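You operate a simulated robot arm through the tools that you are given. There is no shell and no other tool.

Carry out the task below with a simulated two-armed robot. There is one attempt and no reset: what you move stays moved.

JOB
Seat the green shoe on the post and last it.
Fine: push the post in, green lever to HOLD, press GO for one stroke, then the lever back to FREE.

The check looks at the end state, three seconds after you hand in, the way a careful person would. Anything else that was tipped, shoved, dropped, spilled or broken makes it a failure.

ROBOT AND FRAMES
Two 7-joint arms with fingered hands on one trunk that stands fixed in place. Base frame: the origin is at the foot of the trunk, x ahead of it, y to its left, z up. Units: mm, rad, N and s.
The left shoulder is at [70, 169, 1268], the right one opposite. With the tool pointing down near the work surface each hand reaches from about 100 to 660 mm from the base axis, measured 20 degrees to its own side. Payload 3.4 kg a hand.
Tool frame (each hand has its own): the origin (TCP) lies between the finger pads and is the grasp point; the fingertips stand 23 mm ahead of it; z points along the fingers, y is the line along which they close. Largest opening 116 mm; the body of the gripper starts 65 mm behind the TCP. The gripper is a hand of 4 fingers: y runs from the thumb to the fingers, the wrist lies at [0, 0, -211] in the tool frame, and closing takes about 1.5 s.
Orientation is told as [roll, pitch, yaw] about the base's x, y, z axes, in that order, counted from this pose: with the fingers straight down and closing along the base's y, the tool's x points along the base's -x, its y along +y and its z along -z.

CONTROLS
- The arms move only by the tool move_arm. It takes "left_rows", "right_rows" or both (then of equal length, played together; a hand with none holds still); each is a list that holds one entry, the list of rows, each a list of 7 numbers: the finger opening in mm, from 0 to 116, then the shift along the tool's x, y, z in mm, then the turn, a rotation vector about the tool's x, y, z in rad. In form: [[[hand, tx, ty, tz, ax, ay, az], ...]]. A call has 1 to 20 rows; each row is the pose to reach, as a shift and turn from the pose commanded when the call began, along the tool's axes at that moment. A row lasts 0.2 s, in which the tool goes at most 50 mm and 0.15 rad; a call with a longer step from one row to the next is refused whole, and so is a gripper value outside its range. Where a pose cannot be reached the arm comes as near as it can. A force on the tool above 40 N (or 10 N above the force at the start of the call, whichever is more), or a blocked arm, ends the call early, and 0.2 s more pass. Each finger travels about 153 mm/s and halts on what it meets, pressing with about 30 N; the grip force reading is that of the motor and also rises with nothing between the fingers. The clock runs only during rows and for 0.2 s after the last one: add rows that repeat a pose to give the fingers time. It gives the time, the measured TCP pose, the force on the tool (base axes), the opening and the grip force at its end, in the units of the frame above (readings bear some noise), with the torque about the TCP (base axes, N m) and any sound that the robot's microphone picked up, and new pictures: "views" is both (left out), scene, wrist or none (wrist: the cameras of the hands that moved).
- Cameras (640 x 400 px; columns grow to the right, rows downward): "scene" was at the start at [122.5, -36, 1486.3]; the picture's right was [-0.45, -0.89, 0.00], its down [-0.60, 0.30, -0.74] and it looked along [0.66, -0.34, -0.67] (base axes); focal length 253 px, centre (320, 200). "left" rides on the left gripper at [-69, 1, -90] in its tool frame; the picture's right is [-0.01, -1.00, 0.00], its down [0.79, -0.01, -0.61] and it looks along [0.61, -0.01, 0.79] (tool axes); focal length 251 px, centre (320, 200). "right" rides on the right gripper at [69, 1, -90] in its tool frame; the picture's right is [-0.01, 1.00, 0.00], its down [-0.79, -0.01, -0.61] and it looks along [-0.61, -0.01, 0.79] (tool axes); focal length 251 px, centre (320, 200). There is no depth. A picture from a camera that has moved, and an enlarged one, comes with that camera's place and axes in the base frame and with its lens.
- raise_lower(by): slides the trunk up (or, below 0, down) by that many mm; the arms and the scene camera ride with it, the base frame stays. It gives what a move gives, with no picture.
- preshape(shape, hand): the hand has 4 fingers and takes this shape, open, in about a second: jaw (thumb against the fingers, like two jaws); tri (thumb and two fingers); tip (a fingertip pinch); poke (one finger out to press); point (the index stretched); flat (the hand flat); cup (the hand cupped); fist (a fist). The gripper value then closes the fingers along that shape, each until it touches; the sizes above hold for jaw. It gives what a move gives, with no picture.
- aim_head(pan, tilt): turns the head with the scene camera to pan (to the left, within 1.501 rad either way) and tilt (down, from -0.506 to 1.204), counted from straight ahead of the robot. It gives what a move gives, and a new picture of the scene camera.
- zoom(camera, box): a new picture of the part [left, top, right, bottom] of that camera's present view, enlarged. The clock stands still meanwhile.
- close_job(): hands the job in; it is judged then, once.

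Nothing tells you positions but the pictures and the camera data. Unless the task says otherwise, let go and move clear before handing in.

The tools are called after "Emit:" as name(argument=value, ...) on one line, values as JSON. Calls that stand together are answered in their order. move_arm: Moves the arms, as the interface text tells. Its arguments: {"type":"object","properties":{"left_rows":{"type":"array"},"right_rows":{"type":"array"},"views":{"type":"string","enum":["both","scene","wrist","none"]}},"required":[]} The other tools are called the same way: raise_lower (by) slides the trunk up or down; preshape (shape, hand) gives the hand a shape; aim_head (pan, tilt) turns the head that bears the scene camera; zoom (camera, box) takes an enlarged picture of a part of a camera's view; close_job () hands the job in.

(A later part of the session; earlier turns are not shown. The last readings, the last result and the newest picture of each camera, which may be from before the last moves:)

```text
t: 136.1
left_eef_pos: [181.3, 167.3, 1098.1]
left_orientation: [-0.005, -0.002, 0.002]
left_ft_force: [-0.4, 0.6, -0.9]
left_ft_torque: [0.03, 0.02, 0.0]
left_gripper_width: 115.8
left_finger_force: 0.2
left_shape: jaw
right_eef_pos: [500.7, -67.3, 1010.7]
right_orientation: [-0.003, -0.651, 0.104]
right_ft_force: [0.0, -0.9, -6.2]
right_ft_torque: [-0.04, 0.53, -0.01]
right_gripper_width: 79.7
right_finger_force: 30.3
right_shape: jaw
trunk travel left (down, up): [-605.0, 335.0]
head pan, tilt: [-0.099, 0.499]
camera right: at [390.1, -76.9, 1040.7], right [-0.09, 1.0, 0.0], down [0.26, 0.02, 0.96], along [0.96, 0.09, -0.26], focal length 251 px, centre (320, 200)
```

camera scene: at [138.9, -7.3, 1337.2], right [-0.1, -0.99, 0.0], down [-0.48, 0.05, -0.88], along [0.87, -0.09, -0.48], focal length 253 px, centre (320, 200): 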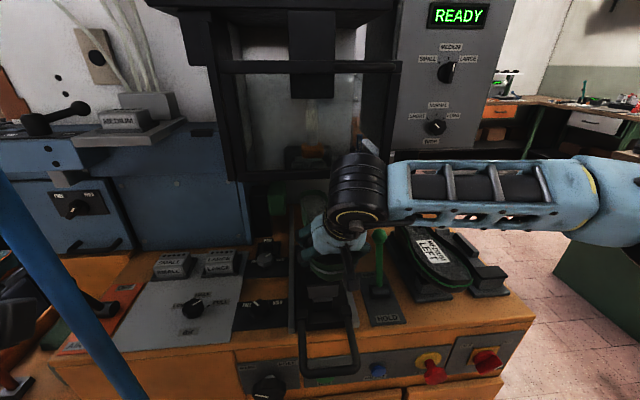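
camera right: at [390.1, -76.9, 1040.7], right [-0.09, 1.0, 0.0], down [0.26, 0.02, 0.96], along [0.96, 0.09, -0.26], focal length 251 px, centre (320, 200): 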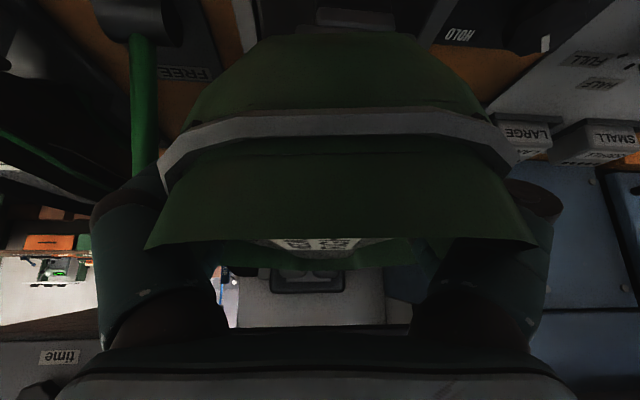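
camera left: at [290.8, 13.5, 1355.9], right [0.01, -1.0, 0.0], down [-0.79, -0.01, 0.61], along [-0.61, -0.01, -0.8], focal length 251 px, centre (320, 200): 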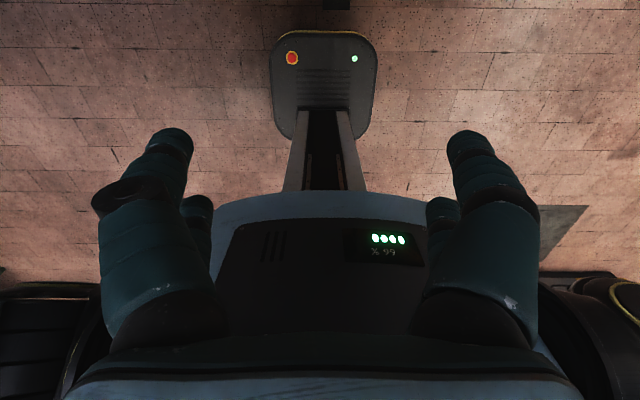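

Free again at 22 mm of engagement. I'll lower the last few millimetres until the shoe rests on the block and toe pad.

Emit:
move_arm(right_rows=[[[20, 1.2, 0, 1.6, 0, 0, 0], [20, 2.4, 0, 3.2, 0, 0, 0], [20, 3.6, 0, 4.8, 0, 0, 0]]], views="none")

Emit:
move_arm(right_rows=[[[20, 0.6, 0, 0.8, 0, 0, 0], [20, 1.2, 0, 1.6, 0, 0, 0]]], views="wrist")

```text
t: 136.9
left_eef_pos: [179.1, 166.1, 1099.1]
left_orientation: [-0.004, -0.005, 0.003]
left_ft_force: [0.5, 0.2, -0.5]
left_ft_torque: [-0.02, 0.02, 0.01]
left_gripper_width: 115.9
left_finger_force: 0.0
left_shape: jaw
right_eef_pos: [499.6, -67.4, 1007.2]
right_orientation: [-0.003, -0.655, 0.103]
right_ft_force: [0.3, -1.3, 6.3]
right_ft_torque: [0.21, 0.43, -0.13]
right_gripper_width: 79.3
right_finger_force: 29.8
right_shape: jaw
trunk travel left (down, up): [-605.0, 335.0]
head pan, tilt: [-0.099, 0.499]
```

```text
t: 137.5
left_eef_pos: [178.0, 166.4, 1098.2]
left_orientation: [-0.004, -0.004, 0.001]
left_ft_force: [0.4, 0.0, 0.3]
left_ft_torque: [-0.04, 0.0, 0.01]
left_gripper_width: 115.9
left_finger_force: 0.1
left_shape: jaw
right_eef_pos: [498.3, -67.1, 1006.1]
right_orientation: [-0.002, -0.661, 0.101]
right_ft_force: [4.6, -0.7, 23.4]
right_ft_torque: [0.66, 0.28, -0.28]
right_gripper_width: 79.7
right_finger_force: 30.1
right_shape: jaw
trunk travel left (down, up): [-605.0, 335.0]
head pan, tilt: [-0.099, 0.499]
camera right: at [388.5, -77.1, 1035.2], right [-0.09, 1.0, 0.0], down [0.26, 0.02, 0.97], along [0.96, 0.09, -0.26], focal length 251 px, centre (320, 200)
```

right: 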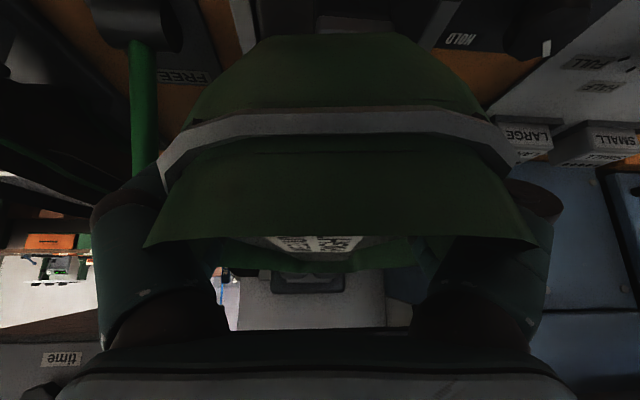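

Firm contact at TCP z≈1006, exactly the expected seated height. I'll relieve the pressure slightly and open the fingers.

Emit:
move_arm(right_rows=[[[20, -0.9, 0, -1.2, 0, 0, 0], [82, -0.9, 0, -1.2, 0, 0, 0], [90, -0.9, 0, -1.2, 0, 0, 0], [100, -0.9, 0, -1.2, 0, 0, 0], [112, -0.9, 0, -1.2, 0, 0, 0], [112, -0.9, 0, -1.2, 0, 0, 0]]], views="both")

Emit:
zoom(camera="scene", box=[270, 160, 400, 300])

```text
t: 138.9
left_eef_pos: [179.3, 166.7, 1098.0]
left_orientation: [-0.003, -0.003, 0.003]
left_ft_force: [-0.1, 0.3, 0.3]
left_ft_torque: [-0.06, -0.01, 0.01]
left_gripper_width: 115.9
left_finger_force: 0.0
left_shape: jaw
right_eef_pos: [499.2, -66.5, 1004.1]
right_orientation: [-0.005, -0.654, 0.104]
right_ft_force: [0.8, 2.3, 5.3]
right_ft_torque: [0.19, 0.29, -0.09]
right_gripper_width: 111.7
right_finger_force: 0.1
right_shape: jaw
trunk travel left (down, up): [-605.0, 335.0]
head pan, tilt: [-0.099, 0.499]
camera scene: at [138.0, -6.7, 1337.3], right [-0.1, -0.99, 0.0], down [-0.48, 0.05, -0.88], along [0.87, -0.09, -0.48], focal length 253 px, centre (320, 200)
camera right: at [389.3, -76.6, 1035.0], right [-0.09, 1.0, 0.0], down [0.26, 0.02, 0.96], along [0.96, 0.09, -0.26], focal length 251 px, centre (320, 200)
```

scene: 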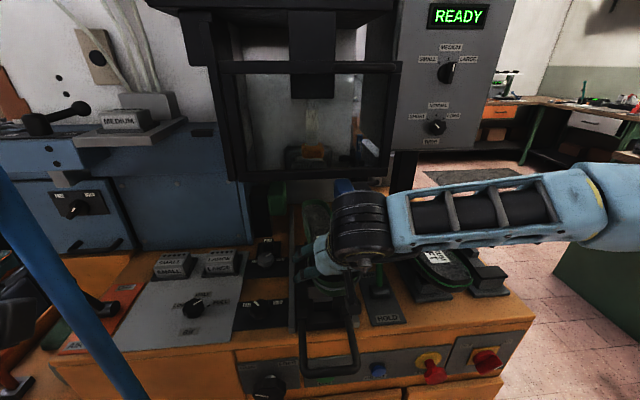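
right: 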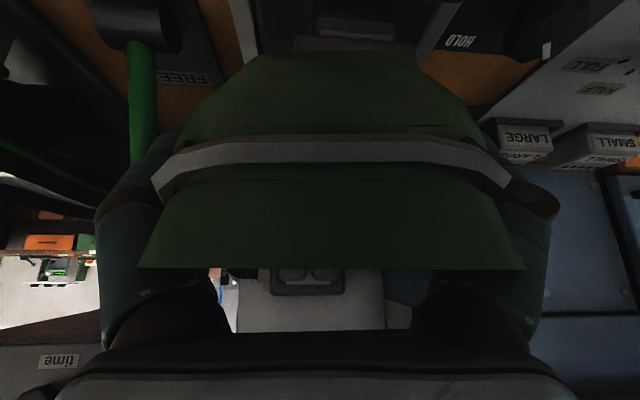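

```text
2.86 times, centred on (335, 230) of scene
camera zoom: at [138.0, -6.7, 1337.3], right [-0.1, -0.99, 0.0], down [-0.48, 0.05, -0.88], along [0.87, -0.09, -0.48], focal length 723 px, centre (277, 114)
```

zoom: 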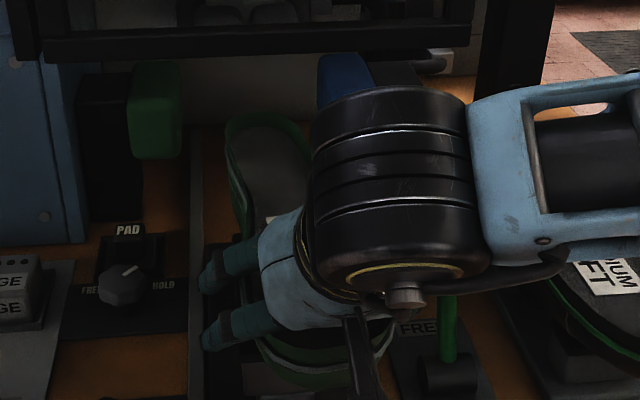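

Released, and the rim is at the expected seated height. I'll withdraw the hand backwards along its finger direction.

Emit:
move_arm(right_rows=[[[114, -1, 0, -8, 0, 0, 0], [114, -2, 0, -18, 0, 0, 0], [114, -3, 0, -35, 0, 0, 0], [114, -4, 0, -60, 0, 0, 0], [114, -4, -20, -95, 0, 0, 0], [114, -4, -50, -120, 0, 0, 0], [114, -4, -90, -140, 0, 0, 0], [114, -4, -130, -150, 0, 0, 0], [114, -4, -170, -150, 0, 0, 0]]], views="both")

Emit:
zoom(camera="scene", box=[270, 160, 400, 300])

```text
t: 140.9
left_eef_pos: [179.3, 165.8, 1097.0]
left_orientation: [-0.003, -0.004, 0.002]
left_ft_force: [-0.7, 0.3, -0.3]
left_ft_torque: [0.03, 0.0, 0.03]
left_gripper_width: 116.1
left_finger_force: 0.1
left_shape: jaw
right_eef_pos: [428.5, -246.1, 1127.7]
right_orientation: [-0.001, -0.654, 0.103]
right_ft_force: [-0.8, -0.1, -0.4]
right_ft_torque: [0.02, 0.01, -0.02]
right_gripper_width: 113.9
right_finger_force: 0.0
right_shape: jaw
trunk travel left (down, up): [-605.0, 335.0]
head pan, tilt: [-0.099, 0.499]
camera scene: at [138.4, -8.7, 1337.2], right [-0.1, -0.99, 0.0], down [-0.48, 0.05, -0.88], along [0.87, -0.09, -0.48], focal length 253 px, centre (320, 200)
camera right: at [317.8, -256.7, 1157.4], right [-0.1, 1.0, 0.0], down [0.26, 0.02, 0.96], along [0.96, 0.09, -0.26], focal length 251 px, centre (320, 200)
```

scene: 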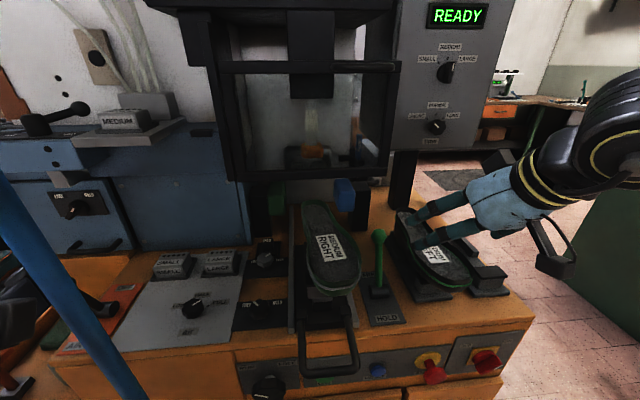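
right: 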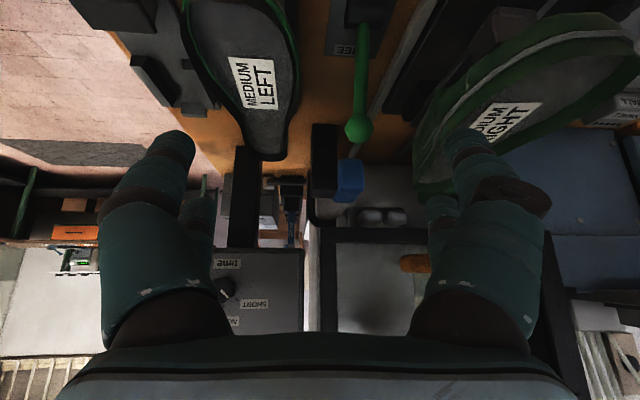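

```text
2.86 times, centred on (335, 230) of scene
camera zoom: at [138.4, -8.7, 1337.2], right [-0.1, -0.99, 0.0], down [-0.48, 0.05, -0.88], along [0.87, -0.09, -0.48], focal length 723 px, centre (277, 114)
```

zoom: 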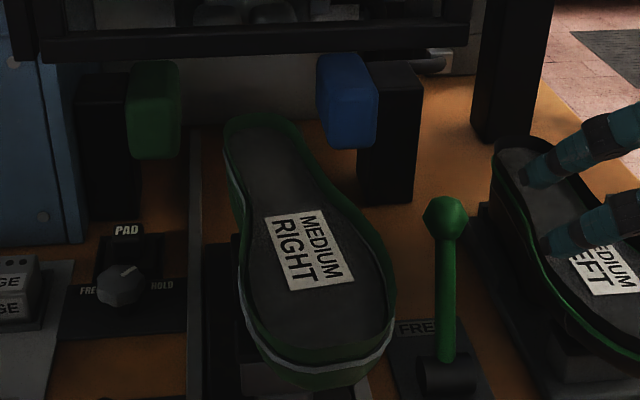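

The green shoe is on the post with the pin engaged, but it sits yawed about 7° (toe to the right). I'll bring the closed fingers to the right side of the toe to nudge it straight.

Emit:
move_arm(right_rows=[[[90, -3, 8, 4, 0, 0.13, 0], [60, -6, 17, 9, 0, 0.26, 0], [30, -9, 26, 13, 0, 0.39, 0], [0, -12, 35, 18, 0, 0.52, 0], [0, -15.9, 43.6, 22.3, 0, 0.654, 0], [0, -15.9, 43.6, 22.3, 0, 0.654, 0], [0, -15.9, 43.6, 22.3, 0, 0.654, 0]]], views="both")

Emit:
zoom(camera="scene", box=[270, 160, 420, 300])

```text
t: 142.5
left_eef_pos: [179.3, 167.2, 1097.3]
left_orientation: [-0.004, -0.001, 0.002]
left_ft_force: [-0.2, -0.3, -0.2]
left_ft_torque: [0.02, 0.0, -0.02]
left_gripper_width: 116.1
left_finger_force: 0.0
left_shape: jaw
right_eef_pos: [451.9, -199.1, 1119.2]
right_orientation: [-0.003, 0.001, 0.101]
right_ft_force: [-0.1, -0.2, 0.3]
right_ft_torque: [-0.01, 0.05, 0.05]
right_gripper_width: 0.2
right_finger_force: 29.8
right_shape: jaw
trunk travel left (down, up): [-605.0, 335.0]
head pan, tilt: [-0.099, 0.499]
camera scene: at [138.9, -7.2, 1337.2], right [-0.1, -0.99, 0.0], down [-0.48, 0.05, -0.88], along [0.87, -0.09, -0.48], focal length 253 px, centre (320, 200)
camera right: at [382.2, -204.5, 1208.5], right [-0.09, 1.0, 0.0], down [0.79, 0.08, 0.6], along [0.6, 0.05, -0.8], focal length 251 px, centre (320, 200)
```

scene: 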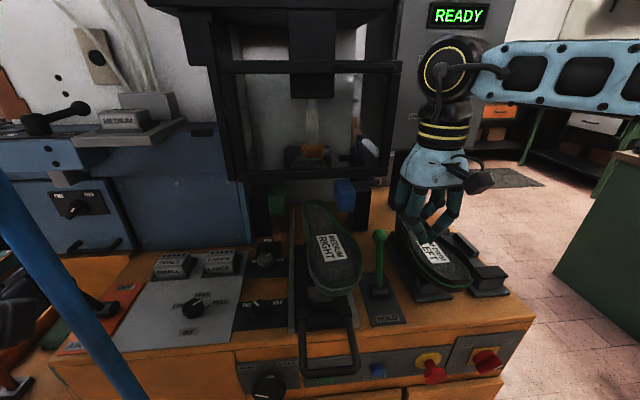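
right: 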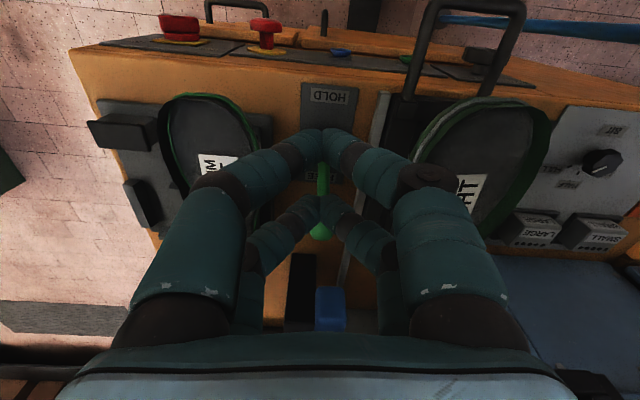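

```text
2.86 times, centred on (345, 230) of scene
camera zoom: at [138.9, -7.2, 1337.2], right [-0.1, -0.99, 0.0], down [-0.48, 0.05, -0.88], along [0.87, -0.09, -0.48], focal length 723 px, centre (249, 114)
```

zoom: 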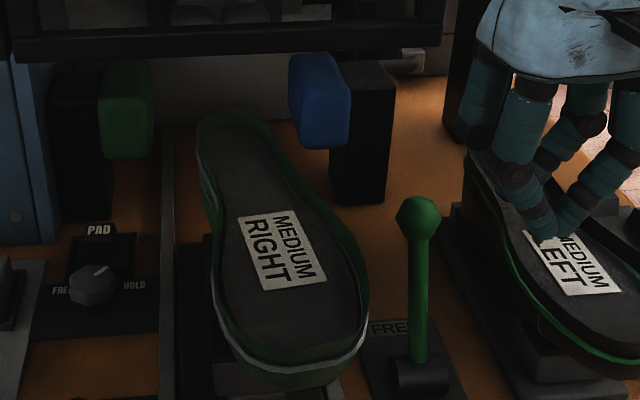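

The closed fingers form a narrow wedge. I'll lower them to the right of the toe, clear of the lever.

Emit:
move_arm(right_rows=[[[0, 0, 4, 25, 0, 0, 0], [0, 0, 8, 50, 0, 0, 0], [0, -0.7, 11, 75, 0, 0, 0], [0, -1.4, 14, 97, 0, 0, 0], [0, -1.4, 14, 97, 0, 0, 0]]], views="both")

```text
t: 143.7
left_eef_pos: [179.3, 168.5, 1098.4]
left_orientation: [-0.005, -0.002, 0.002]
left_ft_force: [0.1, 0.6, -0.5]
left_ft_torque: [0.02, -0.01, 0.01]
left_gripper_width: 115.6
left_finger_force: 0.1
left_shape: jaw
right_eef_pos: [450.4, -184.2, 1025.1]
right_orientation: [-0.003, 0.001, 0.101]
right_ft_force: [-1.2, 0.3, -0.3]
right_ft_torque: [-0.02, 0.02, 0.01]
right_gripper_width: 0.0
right_finger_force: 29.8
right_shape: jaw
trunk travel left (down, up): [-605.0, 335.0]
head pan, tilt: [-0.099, 0.499]
camera scene: at [138.4, -7.1, 1337.3], right [-0.1, -0.99, 0.0], down [-0.48, 0.05, -0.88], along [0.87, -0.09, -0.48], focal length 253 px, centre (320, 200)
camera right: at [380.6, -189.1, 1114.4], right [-0.09, 1.0, 0.0], down [0.79, 0.08, 0.61], along [0.6, 0.05, -0.8], focal length 251 px, centre (320, 200)
```

scene: 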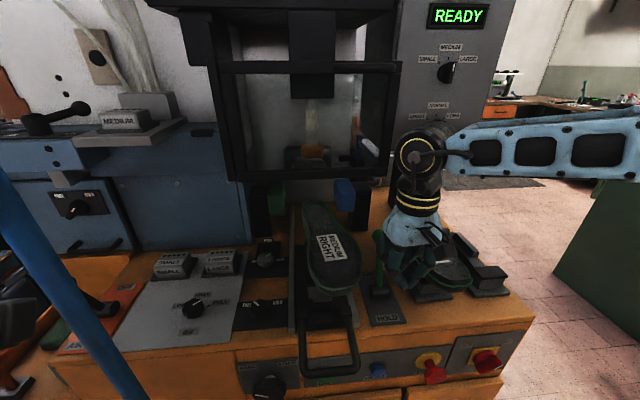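
right: 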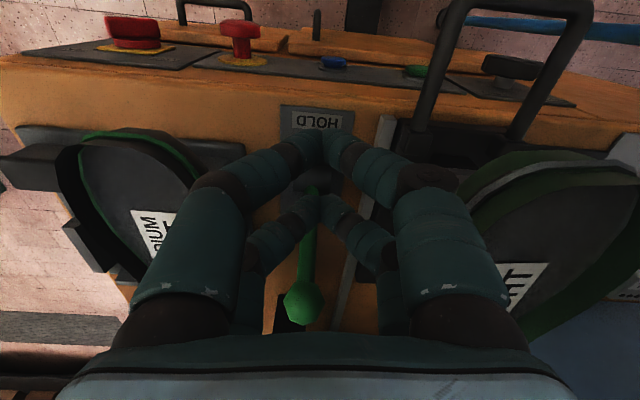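

Emit:
move_arm(right_rows=[[[0, 0.5, 5, 0, 0, 0, 0], [0, 1, 10, 0, 0, 0, 0], [0, 1.5, 15, 0, 0, 0, 0], [0, 2, 20, 0, 0, 0, 0]]], views="wrist")

```text
t: 144.7
left_eef_pos: [180.3, 166.4, 1097.6]
left_orientation: [-0.002, -0.004, 0.001]
left_ft_force: [-0.4, 0.1, 0.1]
left_ft_torque: [0.0, 0.02, 0.01]
left_gripper_width: 116.0
left_finger_force: 0.1
left_shape: jaw
right_eef_pos: [446.8, -165.1, 1022.2]
right_orientation: [-0.005, 0.002, 0.103]
right_ft_force: [-0.3, -0.3, -0.2]
right_ft_torque: [-0.04, 0.01, 0.0]
right_gripper_width: 0.0
right_finger_force: 30.1
right_shape: jaw
trunk travel left (down, up): [-605.0, 335.0]
head pan, tilt: [-0.099, 0.499]
camera right: at [376.5, -170.7, 1112.3], right [-0.09, 1.0, 0.0], down [0.79, 0.08, 0.61], along [0.6, 0.05, -0.8], focal length 251 px, centre (320, 200)
```

right: 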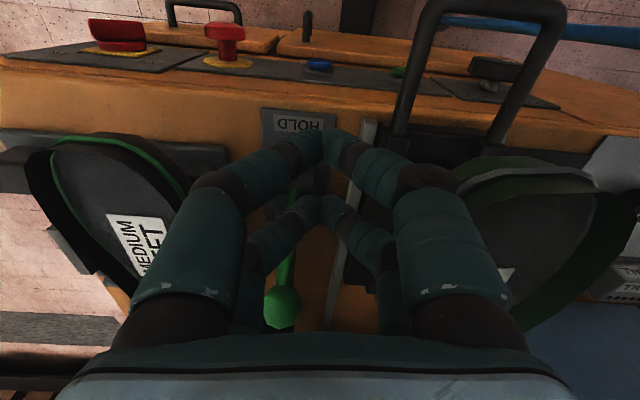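

Emit:
move_arm(right_rows=[[[0, 0.3, 3, 0, 0, 0, 0], [0, 0.6, 6, 0, 0, 0, 0], [0, 0.9, 9, 0, 0, 0, 0], [0, 1.2, 12, 0, 0, 0, 0]]], views="wrist")

```text
t: 145.7
left_eef_pos: [179.3, 167.6, 1097.7]
left_orientation: [-0.004, -0.004, 0.003]
left_ft_force: [0.1, -0.5, -0.3]
left_ft_torque: [0.02, 0.0, -0.02]
left_gripper_width: 115.9
left_finger_force: 0.0
left_shape: jaw
right_eef_pos: [443.7, -152.1, 1021.3]
right_orientation: [-0.003, 0.0, 0.102]
right_ft_force: [-0.3, -0.3, 0.0]
right_ft_torque: [0.01, -0.01, 0.0]
right_gripper_width: 0.2
right_finger_force: 29.9
right_shape: jaw
trunk travel left (down, up): [-605.0, 335.0]
head pan, tilt: [-0.099, 0.499]
camera right: at [374.1, -158.6, 1111.5], right [-0.09, 1.0, 0.0], down [0.79, 0.08, 0.61], along [0.6, 0.05, -0.8], focal length 251 px, centre (320, 200)
```

right: 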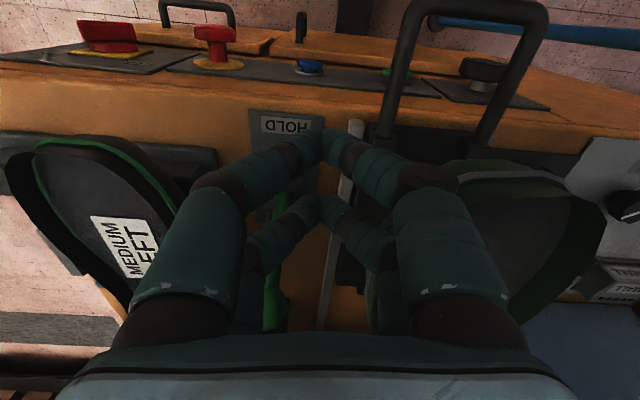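

Emit:
move_arm(right_rows=[[[0, 0.2, 2, 0, 0, 0, 0], [0, 0.4, 4, 0, 0, 0, 0], [0, 0.6, 6, 0, 0, 0, 0], [0, 0.8, 8, 0, 0, 0, 0]]], views="none")

Emit:
move_arm(right_rows=[[[0, 0.2, 2, 0, 0, 0, 0], [0, 0.4, 4, 0, 0, 0, 0], [0, 0.6, 6, 0, 0, 0, 0], [0, 0.8, 8, 0, 0, 0, 0]]], views="both")

```text
t: 146.7
left_eef_pos: [179.8, 167.3, 1098.0]
left_orientation: [-0.004, -0.002, 0.002]
left_ft_force: [0.1, -0.7, 0.2]
left_ft_torque: [0.0, 0.0, 0.02]
left_gripper_width: 116.2
left_finger_force: 0.1
left_shape: jaw
right_eef_pos: [443.1, -146.2, 1021.8]
right_orientation: [-0.004, 0.001, 0.1]
right_ft_force: [0.3, 0.4, 0.1]
right_ft_torque: [0.01, 0.0, -0.02]
right_gripper_width: 0.1
right_finger_force: 29.9
right_shape: jaw
trunk travel left (down, up): [-605.0, 335.0]
head pan, tilt: [-0.099, 0.499]
```

```text
t: 147.7
left_eef_pos: [180.5, 166.3, 1097.6]
left_orientation: [-0.003, -0.005, 0.002]
left_ft_force: [-0.7, -0.7, 0.8]
left_ft_torque: [-0.02, -0.03, -0.02]
left_gripper_width: 115.9
left_finger_force: 0.1
left_shape: jaw
right_eef_pos: [441.7, -137.1, 1021.7]
right_orientation: [-0.004, 0.001, 0.101]
right_ft_force: [-0.8, -1.1, 0.7]
right_ft_torque: [0.01, 0.0, 0.0]
right_gripper_width: 0.0
right_finger_force: 30.2
right_shape: jaw
trunk travel left (down, up): [-605.0, 335.0]
head pan, tilt: [-0.099, 0.499]
camera scene: at [138.4, -7.4, 1337.2], right [-0.1, -0.99, 0.0], down [-0.48, 0.05, -0.88], along [0.87, -0.09, -0.48], focal length 253 px, centre (320, 200)
camera right: at [371.4, -143.1, 1111.7], right [-0.09, 1.0, 0.0], down [0.79, 0.08, 0.61], along [0.6, 0.05, -0.8], focal length 251 px, centre (320, 200)
```

scene: 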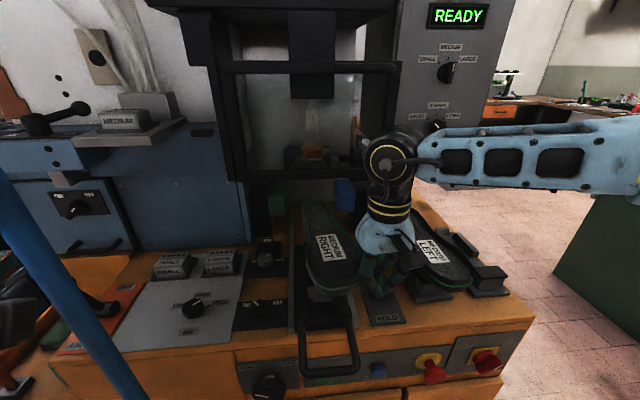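
right: 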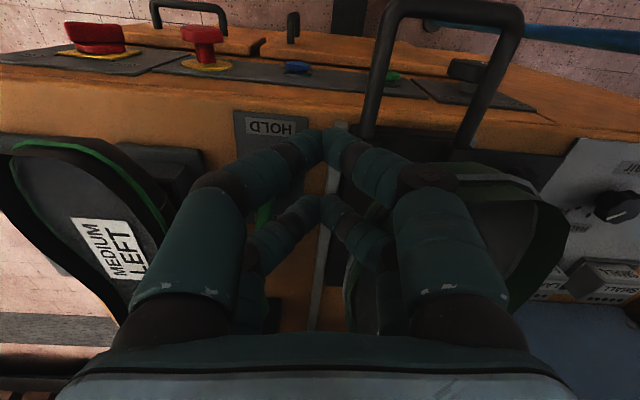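

Light contact is beginning. I'll keep pushing the toe left gently.

Emit:
move_arm(right_rows=[[[0, 0.2, 2, 0, 0, 0, 0], [0, 0.4, 4, 0, 0, 0, 0], [0, 0.6, 6, 0, 0, 0, 0], [0, 0.8, 8, 0, 0, 0, 0], [0, 1, 10, 0, 0, 0, 0]]], views="both")

Emit:
zoom(camera="scene", box=[270, 160, 420, 300])

```text
t: 148.9
left_eef_pos: [180.4, 165.7, 1097.9]
left_orientation: [-0.004, -0.005, 0.001]
left_ft_force: [0.1, 0.2, 0.2]
left_ft_torque: [-0.04, -0.02, 0.0]
left_gripper_width: 116.1
left_finger_force: 0.1
left_shape: jaw
right_eef_pos: [439.2, -127.8, 1022.4]
right_orientation: [-0.004, 0.002, 0.101]
right_ft_force: [-0.6, -1.1, 0.8]
right_ft_torque: [0.01, 0.0, 0.0]
right_gripper_width: 0.0
right_finger_force: 29.0
right_shape: jaw
trunk travel left (down, up): [-605.0, 335.0]
head pan, tilt: [-0.099, 0.499]
camera scene: at [138.5, -7.5, 1337.2], right [-0.1, -0.99, 0.0], down [-0.48, 0.05, -0.88], along [0.87, -0.09, -0.48], focal length 253 px, centre (320, 200)
camera right: at [369.7, -133.7, 1111.9], right [-0.09, 1.0, 0.0], down [0.79, 0.07, 0.61], along [0.6, 0.05, -0.8], focal length 251 px, centre (320, 200)
```

scene: 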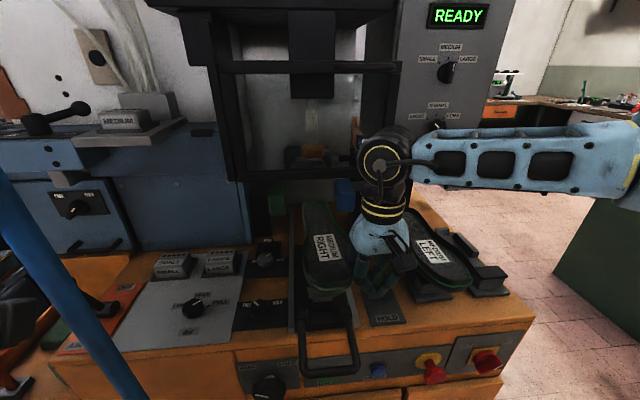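
right: 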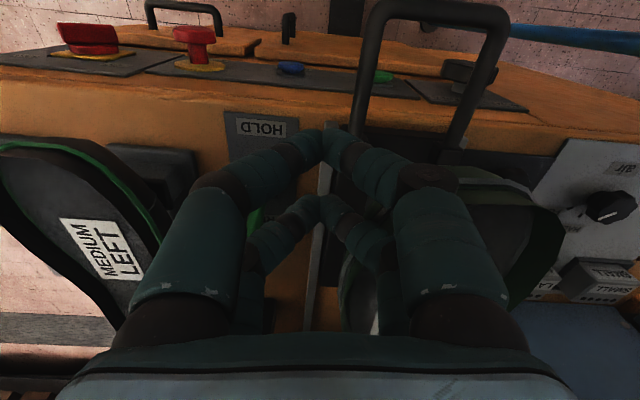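

```text
2.86 times, centred on (345, 230) of scene
camera zoom: at [138.5, -7.5, 1337.2], right [-0.1, -0.99, 0.0], down [-0.48, 0.05, -0.88], along [0.87, -0.09, -0.48], focal length 723 px, centre (249, 114)
```

zoom: 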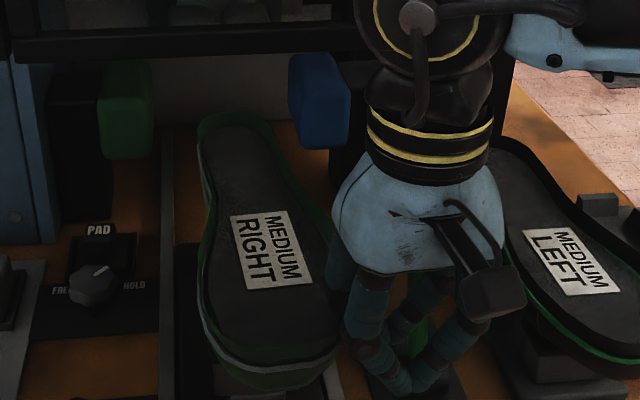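

The shoe swings easily; about 9 mm more at the toe will align it.

Emit:
move_arm(right_rows=[[[0, 0.2, 2, 0, 0, 0, 0], [0, 0.4, 4, 0, 0, 0, 0], [0, 0.6, 6, 0, 0, 0, 0], [0, 0.9, 9, 0, 0, 0, 0]]], views="none")

Emit:
zoom(camera="scene", box=[270, 160, 420, 300])

```text
t: 149.9
left_eef_pos: [180.7, 167.6, 1097.4]
left_orientation: [-0.004, -0.002, 0.002]
left_ft_force: [-0.1, 0.0, 0.2]
left_ft_torque: [-0.05, -0.01, 0.01]
left_gripper_width: 116.0
left_finger_force: 0.1
left_shape: jaw
right_eef_pos: [437.5, -118.8, 1022.9]
right_orientation: [-0.003, 0.001, 0.101]
right_ft_force: [0.0, -1.2, -0.7]
right_ft_torque: [0.01, -0.01, -0.03]
right_gripper_width: 0.2
right_finger_force: 29.7
right_shape: jaw
trunk travel left (down, up): [-605.0, 335.0]
head pan, tilt: [-0.099, 0.499]
```

```text
2.86 times, centred on (345, 230) of scene
camera zoom: at [138.5, -7.4, 1337.2], right [-0.1, -0.99, 0.0], down [-0.48, 0.05, -0.88], along [0.87, -0.09, -0.48], focal length 723 px, centre (249, 114)
```

zoom: 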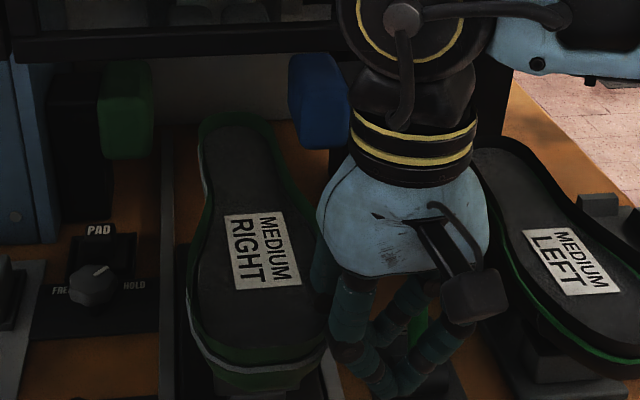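

From the label edges the shoe is still about 0.047 rad off; I'll push another 10 mm.

Emit:
move_arm(right_rows=[[[0, 0.2, 2, 0, 0, 0, 0], [0, 0.4, 4, 0, 0, 0, 0], [0, 0.6, 6, 0, 0, 0, 0], [0, 0.8, 8, 0, 0, 0, 0], [0, 1.0, 10, 0, 0, 0, 0]]], views="none")

Emit:
zoom(camera="scene", box=[270, 160, 420, 300])

```text
t: 151.1
left_eef_pos: [179.2, 165.5, 1098.3]
left_orientation: [-0.004, -0.004, 0.001]
left_ft_force: [1.1, 0.6, 0.6]
left_ft_torque: [-0.02, -0.03, 0.02]
left_gripper_width: 115.7
left_finger_force: 0.1
left_shape: jaw
right_eef_pos: [435.5, -109.4, 1023.3]
right_orientation: [-0.004, 0.004, 0.1]
right_ft_force: [-0.8, -1.4, 0.4]
right_ft_torque: [0.0, -0.05, 0.0]
right_gripper_width: 0.0
right_finger_force: 30.1
right_shape: jaw
trunk travel left (down, up): [-605.0, 335.0]
head pan, tilt: [-0.099, 0.499]
```

```text
2.86 times, centred on (345, 230) of scene
camera zoom: at [138.4, -7.6, 1337.2], right [-0.1, -0.99, 0.0], down [-0.48, 0.05, -0.88], along [0.87, -0.09, -0.48], focal length 723 px, centre (249, 114)
```

zoom: 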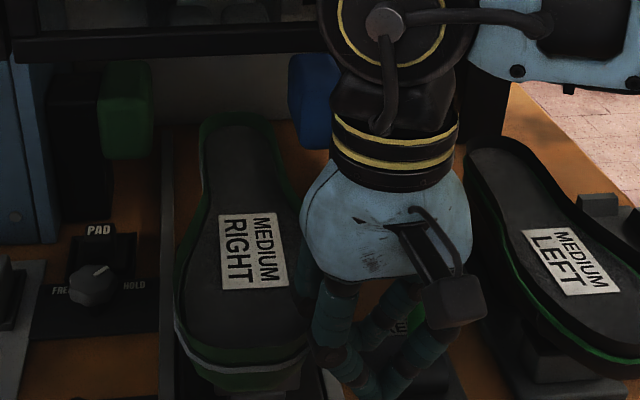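

The label edges are now parallel to the slide: the shoe is straight on the post. I'll back the hand off to the right and up.

Emit:
move_arm(right_rows=[[[0, -0.5, -10, 0, 0, 0, 0], [0, -1, -30, 0, 0, 0, 0], [0, -2, -60, -10, 0, 0, 0], [0, -3, -80, -45, 0, 0, 0], [0, -3, -100, -90, 0, 0, 0], [0, -3, -130, -120, 0, 0, 0]]], views="both")

Emit:
zoom(camera="scene", box=[260, 160, 410, 310])

```text
t: 152.5
left_eef_pos: [180.1, 166.0, 1097.0]
left_orientation: [-0.004, -0.004, 0.002]
left_ft_force: [-0.4, 0.3, 0.7]
left_ft_torque: [-0.04, 0.03, 0.01]
left_gripper_width: 116.0
left_finger_force: 0.0
left_shape: jaw
right_eef_pos: [451.0, -240.3, 1142.8]
right_orientation: [-0.004, 0.002, 0.101]
right_ft_force: [-0.4, 0.2, -0.4]
right_ft_torque: [0.04, -0.01, 0.0]
right_gripper_width: 0.0
right_finger_force: 29.9
right_shape: jaw
trunk travel left (down, up): [-605.0, 335.0]
head pan, tilt: [-0.099, 0.499]
camera scene: at [138.1, -8.0, 1337.2], right [-0.1, -0.99, 0.0], down [-0.48, 0.05, -0.88], along [0.87, -0.09, -0.48], focal length 253 px, centre (320, 200)
camera right: at [382.2, -246.6, 1233.0], right [-0.09, 1.0, 0.0], down [0.79, 0.08, 0.61], along [0.6, 0.05, -0.8], focal length 251 px, centre (320, 200)
```

scene: 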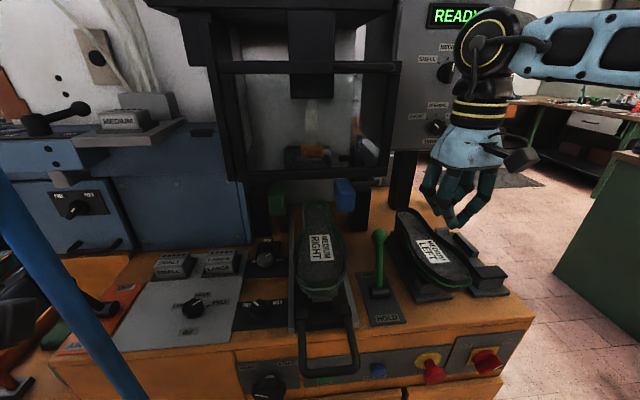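
right: 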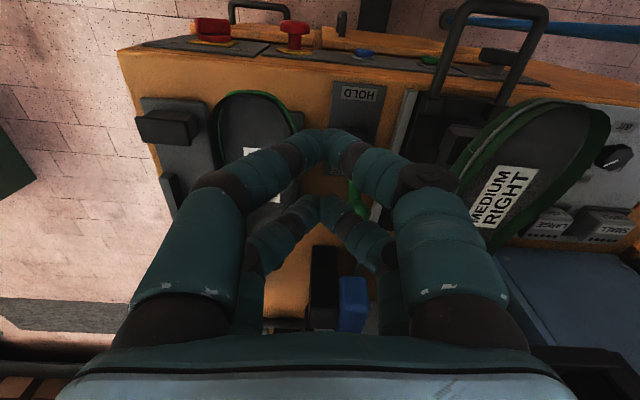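

```text
2.67 times, centred on (335, 235) of scene
camera zoom: at [138.1, -8.0, 1337.2], right [-0.1, -0.99, 0.0], down [-0.48, 0.05, -0.88], along [0.87, -0.09, -0.48], focal length 675 px, centre (280, 107)
```

zoom: 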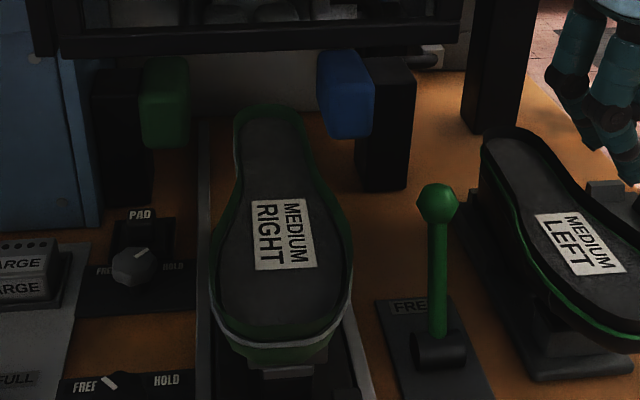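

The shoe sits straight. Before pushing the post in, I'll bring the right hand back beside the trunk and lower the trunk to check the seating and the handle from the front.

Emit:
move_arm(right_rows=[[[30, 25, -20, 0, 0, 0, 0.05], [60, 60, -45, 0, 0, 0, 0.1], [60, 95, -70, 0, 0, 0, 0.1], [60, 130, -95, 0, 0, 0, 0.1], [60, 160, -120, 0, 0, 0, 0.1], [60, 170, -135, 0, 0, 0, 0.1]]], views="none")

Emit:
raise_lower(by=-200)

Emit:
aim_head(pan=-0.1, tilt=0.3)

Emit:
zoom(camera="scene", box=[240, 130, 440, 290])

```text
t: 153.9
left_eef_pos: [181.0, 166.6, 1097.1]
left_orientation: [-0.004, -0.004, 0.002]
left_ft_force: [-0.2, -0.1, 0.3]
left_ft_torque: [0.01, -0.03, 0.02]
left_gripper_width: 115.7
left_finger_force: 0.1
left_shape: jaw
right_eef_pos: [295.8, -389.9, 1143.8]
right_orientation: [-0.004, 0.003, 0.0]
right_ft_force: [0.7, -0.1, -0.4]
right_ft_torque: [-0.01, -0.03, -0.03]
right_gripper_width: 59.6
right_finger_force: 0.0
right_shape: jaw
trunk travel left (down, up): [-605.0, 335.0]
head pan, tilt: [-0.099, 0.499]
```

```text
t: 156.1
left_eef_pos: [180.1, 166.4, 897.7]
left_orientation: [-0.004, -0.003, 0.003]
left_ft_force: [0.7, 0.5, -0.2]
left_ft_torque: [0.02, 0.0, 0.04]
left_gripper_width: 116.0
left_finger_force: 0.2
left_shape: jaw
right_eef_pos: [296.2, -389.2, 943.8]
right_orientation: [-0.006, 0.002, 0.003]
right_ft_force: [-0.7, 0.7, 1.3]
right_ft_torque: [0.03, -0.02, 0.0]
right_gripper_width: 59.6
right_finger_force: 0.0
right_shape: jaw
trunk travel left (down, up): [-405.0, 535.0]
head pan, tilt: [-0.099, 0.499]
```

```text
t: 156.8
left_eef_pos: [180.5, 166.9, 898.0]
left_orientation: [-0.002, -0.004, 0.003]
left_ft_force: [-0.2, -0.4, -0.3]
left_ft_torque: [0.01, -0.01, 0.0]
left_gripper_width: 116.1
left_finger_force: 0.0
left_shape: jaw
right_eef_pos: [296.9, -389.2, 943.4]
right_orientation: [-0.005, 0.002, 0.002]
right_ft_force: [0.4, -0.3, -0.2]
right_ft_torque: [-0.03, 0.01, 0.0]
right_gripper_width: 59.4
right_finger_force: 0.1
right_shape: jaw
trunk travel left (down, up): [-405.0, 535.0]
head pan, tilt: [-0.099, 0.3]
camera scene: at [140.9, -7.4, 1155.6], right [-0.1, -0.99, 0.0], down [-0.29, 0.03, -0.96], along [0.95, -0.1, -0.3], focal length 253 px, centre (320, 200)
```

scene: 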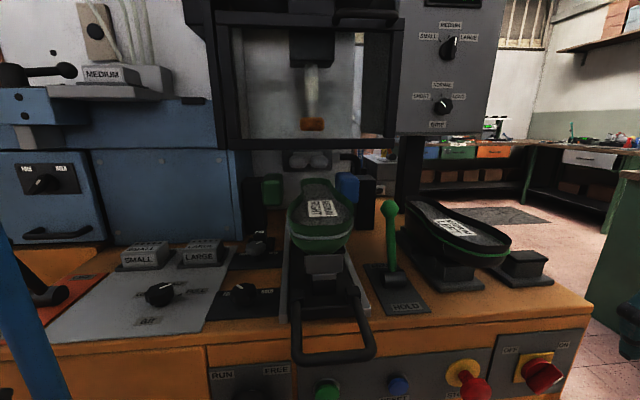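

```text
2.50 times, centred on (340, 210) of scene
camera zoom: at [140.9, -7.4, 1155.6], right [-0.1, -0.99, 0.0], down [-0.29, 0.03, -0.96], along [0.95, -0.1, -0.3], focal length 633 px, centre (270, 175)
```

zoom: 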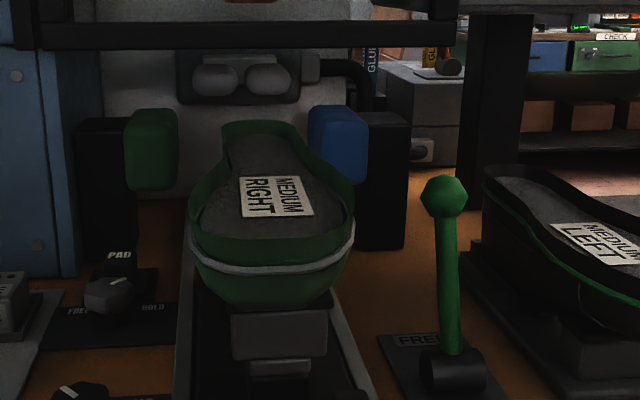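

The sole is level (heel rim z≈1035, toe rim ≈1038), so the shoe is fully seated. Now I'll study the handle and slide for pushing the post in.

Emit:
zoom(camera="scene", box=[240, 230, 420, 380])

Emit:
aim_head(pan=-0.1, tilt=0.9)

Emit:
zoom(camera="scene", box=[240, 30, 420, 230])

```text
2.67 times, centred on (330, 305) of scene
camera zoom: at [140.9, -7.4, 1155.6], right [-0.1, -0.99, 0.0], down [-0.29, 0.03, -0.96], along [0.95, -0.1, -0.3], focal length 675 px, centre (293, -80)
```

zoom: 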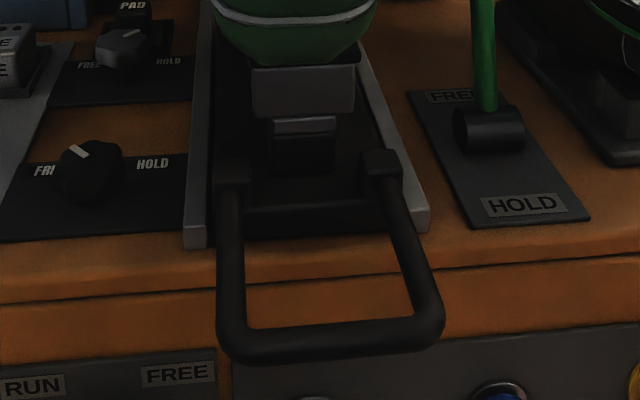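

```text
t: 157.8
left_eef_pos: [179.0, 167.6, 897.1]
left_orientation: [-0.003, -0.005, 0.003]
left_ft_force: [-0.3, 0.2, 0.6]
left_ft_torque: [-0.01, -0.01, 0.02]
left_gripper_width: 115.7
left_finger_force: 0.0
left_shape: jaw
right_eef_pos: [296.3, -389.1, 943.6]
right_orientation: [-0.004, 0.003, 0.001]
right_ft_force: [0.3, 0.3, 0.3]
right_ft_torque: [-0.04, -0.02, 0.01]
right_gripper_width: 59.5
right_finger_force: 0.1
right_shape: jaw
trunk travel left (down, up): [-405.0, 535.0]
head pan, tilt: [-0.099, 0.901]
camera scene: at [123.2, -5.7, 1103.4], right [-0.1, -0.99, 0.0], down [-0.78, 0.08, -0.62], along [0.62, -0.06, -0.78], focal length 253 px, centre (320, 200)
```

scene: 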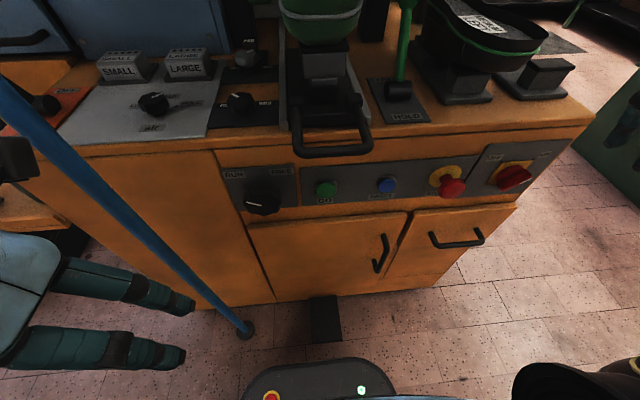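

```text
2.00 times, centred on (330, 130) of scene
camera zoom: at [123.2, -5.7, 1103.4], right [-0.1, -0.99, 0.0], down [-0.78, 0.08, -0.62], along [0.62, -0.06, -0.78], focal length 506 px, centre (300, 340)
```

zoom: 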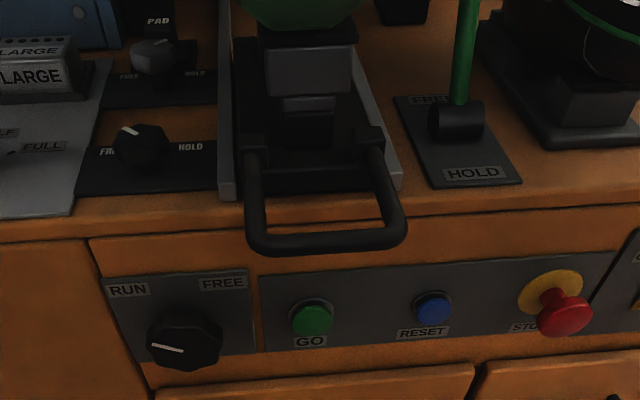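

The handle bar is at about (362, -47, 897), spanning y -93 to 0; GO is on the front panel near (440, -48, 733). I'll raise the trunk a little and bring the closed right hand in front of the handle.

Emit:
raise_lower(by=117)

Emit:
move_arm(right_rows=[[[30, 2, 35, 0, 0, -0.05, 0], [0, 4, 70, 0, 0, -0.1, 0], [0, 6, 105, 0, 0, -0.15, 0], [0, 8, 140, 0, 0, -0.2, 0], [0, 10, 175, 0, 0, -0.25, 0], [0, 12, 210, 0, 0, -0.3, 0], [0, 14, 245, 0, 0, -0.35, 0], [0, 14, 280, 0, 0, -0.4, 0], [0, 14, 312, 0, 0, -0.4, 0], [0, 14, 312, 0, 0, -0.4, 0]]], views="both")

```text
t: 159.3
left_eef_pos: [180.6, 165.8, 1014.4]
left_orientation: [-0.003, -0.001, 0.001]
left_ft_force: [-0.3, 0.4, 0.0]
left_ft_torque: [-0.02, -0.03, -0.01]
left_gripper_width: 115.6
left_finger_force: 0.1
left_shape: jaw
right_eef_pos: [296.2, -389.4, 1060.5]
right_orientation: [-0.004, 0.001, 0.001]
right_ft_force: [0.5, -0.2, 0.1]
right_ft_torque: [-0.02, -0.01, -0.03]
right_gripper_width: 59.5
right_finger_force: 0.1
right_shape: jaw
trunk travel left (down, up): [-522.0, 418.0]
head pan, tilt: [-0.099, 0.901]
```

```text
t: 161.5
left_eef_pos: [179.3, 164.7, 1013.4]
left_orientation: [-0.003, -0.003, 0.001]
left_ft_force: [0.3, 0.0, 0.5]
left_ft_torque: [0.0, 0.03, 0.01]
left_gripper_width: 115.7
left_finger_force: 0.1
left_shape: jaw
right_eef_pos: [279.4, -79.5, 1059.1]
right_orientation: [-0.001, -0.401, 0.0]
right_ft_force: [-0.6, -0.4, 1.1]
right_ft_torque: [0.01, -0.03, 0.02]
right_gripper_width: 0.0
right_finger_force: 30.2
right_shape: jaw
trunk travel left (down, up): [-522.0, 418.0]
head pan, tilt: [-0.099, 0.901]
camera scene: at [121.9, -6.1, 1220.5], right [-0.1, -0.99, 0.0], down [-0.78, 0.08, -0.62], along [0.62, -0.06, -0.78], focal length 253 px, centre (320, 200)
camera right: at [180.2, -77.9, 1114.8], right [0.01, 1.0, 0.0], down [0.5, 0.0, 0.87], along [0.87, -0.01, -0.5], focal length 251 px, centre (320, 200)
```

scene: 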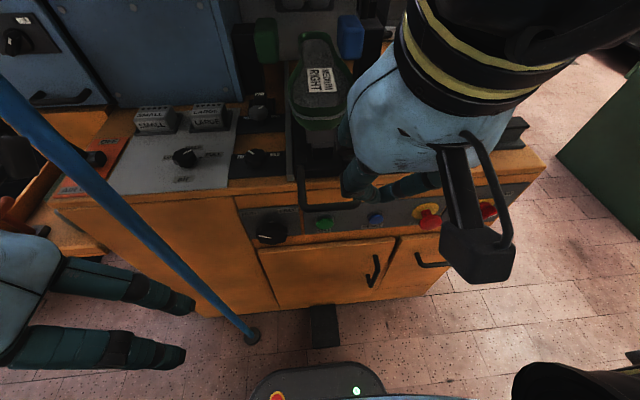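
right: 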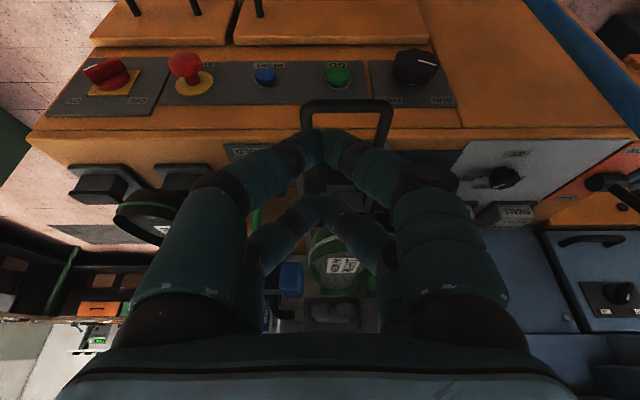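

The hand is above and in front of the bar. I'll lower it to bar height.

Emit:
move_arm(right_rows=[[[0, 12.3, 0, 29, 0, 0, 0], [0, 24.7, 0, 58, 0, 0, 0], [0, 37, 0, 87, 0, 0, 0], [0, 49.4, 0, 116, 0, 0, 0], [0, 61.7, 0, 145.5, 0, 0, 0], [0, 61.7, 0, 145.5, 0, 0, 0]]], views="both")

Emit:
zoom(camera="scene", box=[260, 120, 440, 280])

```text
t: 162.9
left_eef_pos: [180.4, 167.6, 1015.6]
left_orientation: [-0.003, -0.002, 0.001]
left_ft_force: [0.0, 0.2, 0.2]
left_ft_torque: [-0.03, 0.03, 0.0]
left_gripper_width: 116.3
left_finger_force: 0.1
left_shape: jaw
right_eef_pos: [297.1, -103.8, 949.2]
right_orientation: [-0.003, -0.397, 0.004]
right_ft_force: [-0.3, -0.8, -0.5]
right_ft_torque: [-0.01, 0.0, 0.01]
right_gripper_width: 0.2
right_finger_force: 29.6
right_shape: jaw
right hand out of reach, approached as far as the arm can: row 3, 4, 5, 6
trunk travel left (down, up): [-522.0, 418.0]
head pan, tilt: [-0.099, 0.901]
camera scene: at [122.7, -5.6, 1220.4], right [-0.1, -0.99, 0.0], down [-0.78, 0.08, -0.62], along [0.62, -0.06, -0.78], focal length 253 px, centre (320, 200)
camera right: at [198.2, -103.1, 1005.4], right [0.01, 1.0, 0.0], down [0.5, 0.0, 0.87], along [0.87, 0.0, -0.5], focal length 251 px, centre (320, 200)
```

scene: 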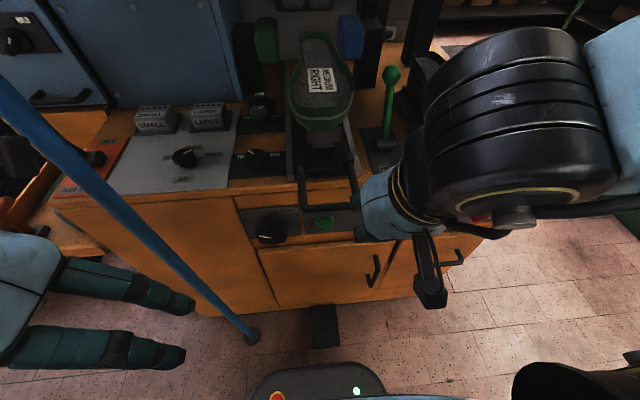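
right: 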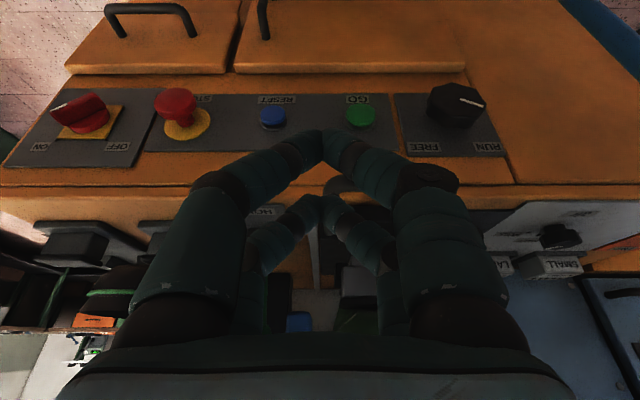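

```text
2.50 times, centred on (350, 200) of scene
camera zoom: at [122.7, -5.6, 1220.4], right [-0.1, -0.99, 0.0], down [-0.78, 0.08, -0.62], along [0.62, -0.06, -0.78], focal length 633 px, centre (245, 200)
```

zoom: 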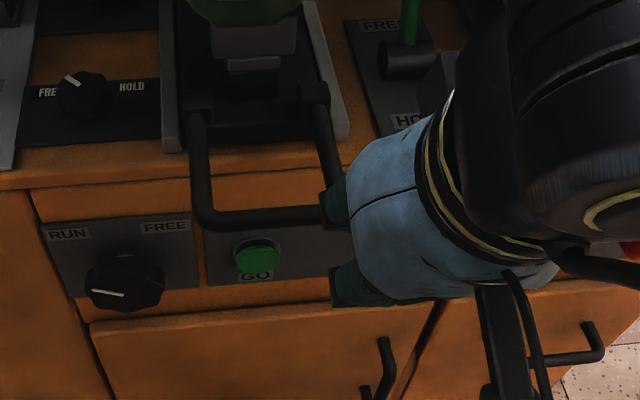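

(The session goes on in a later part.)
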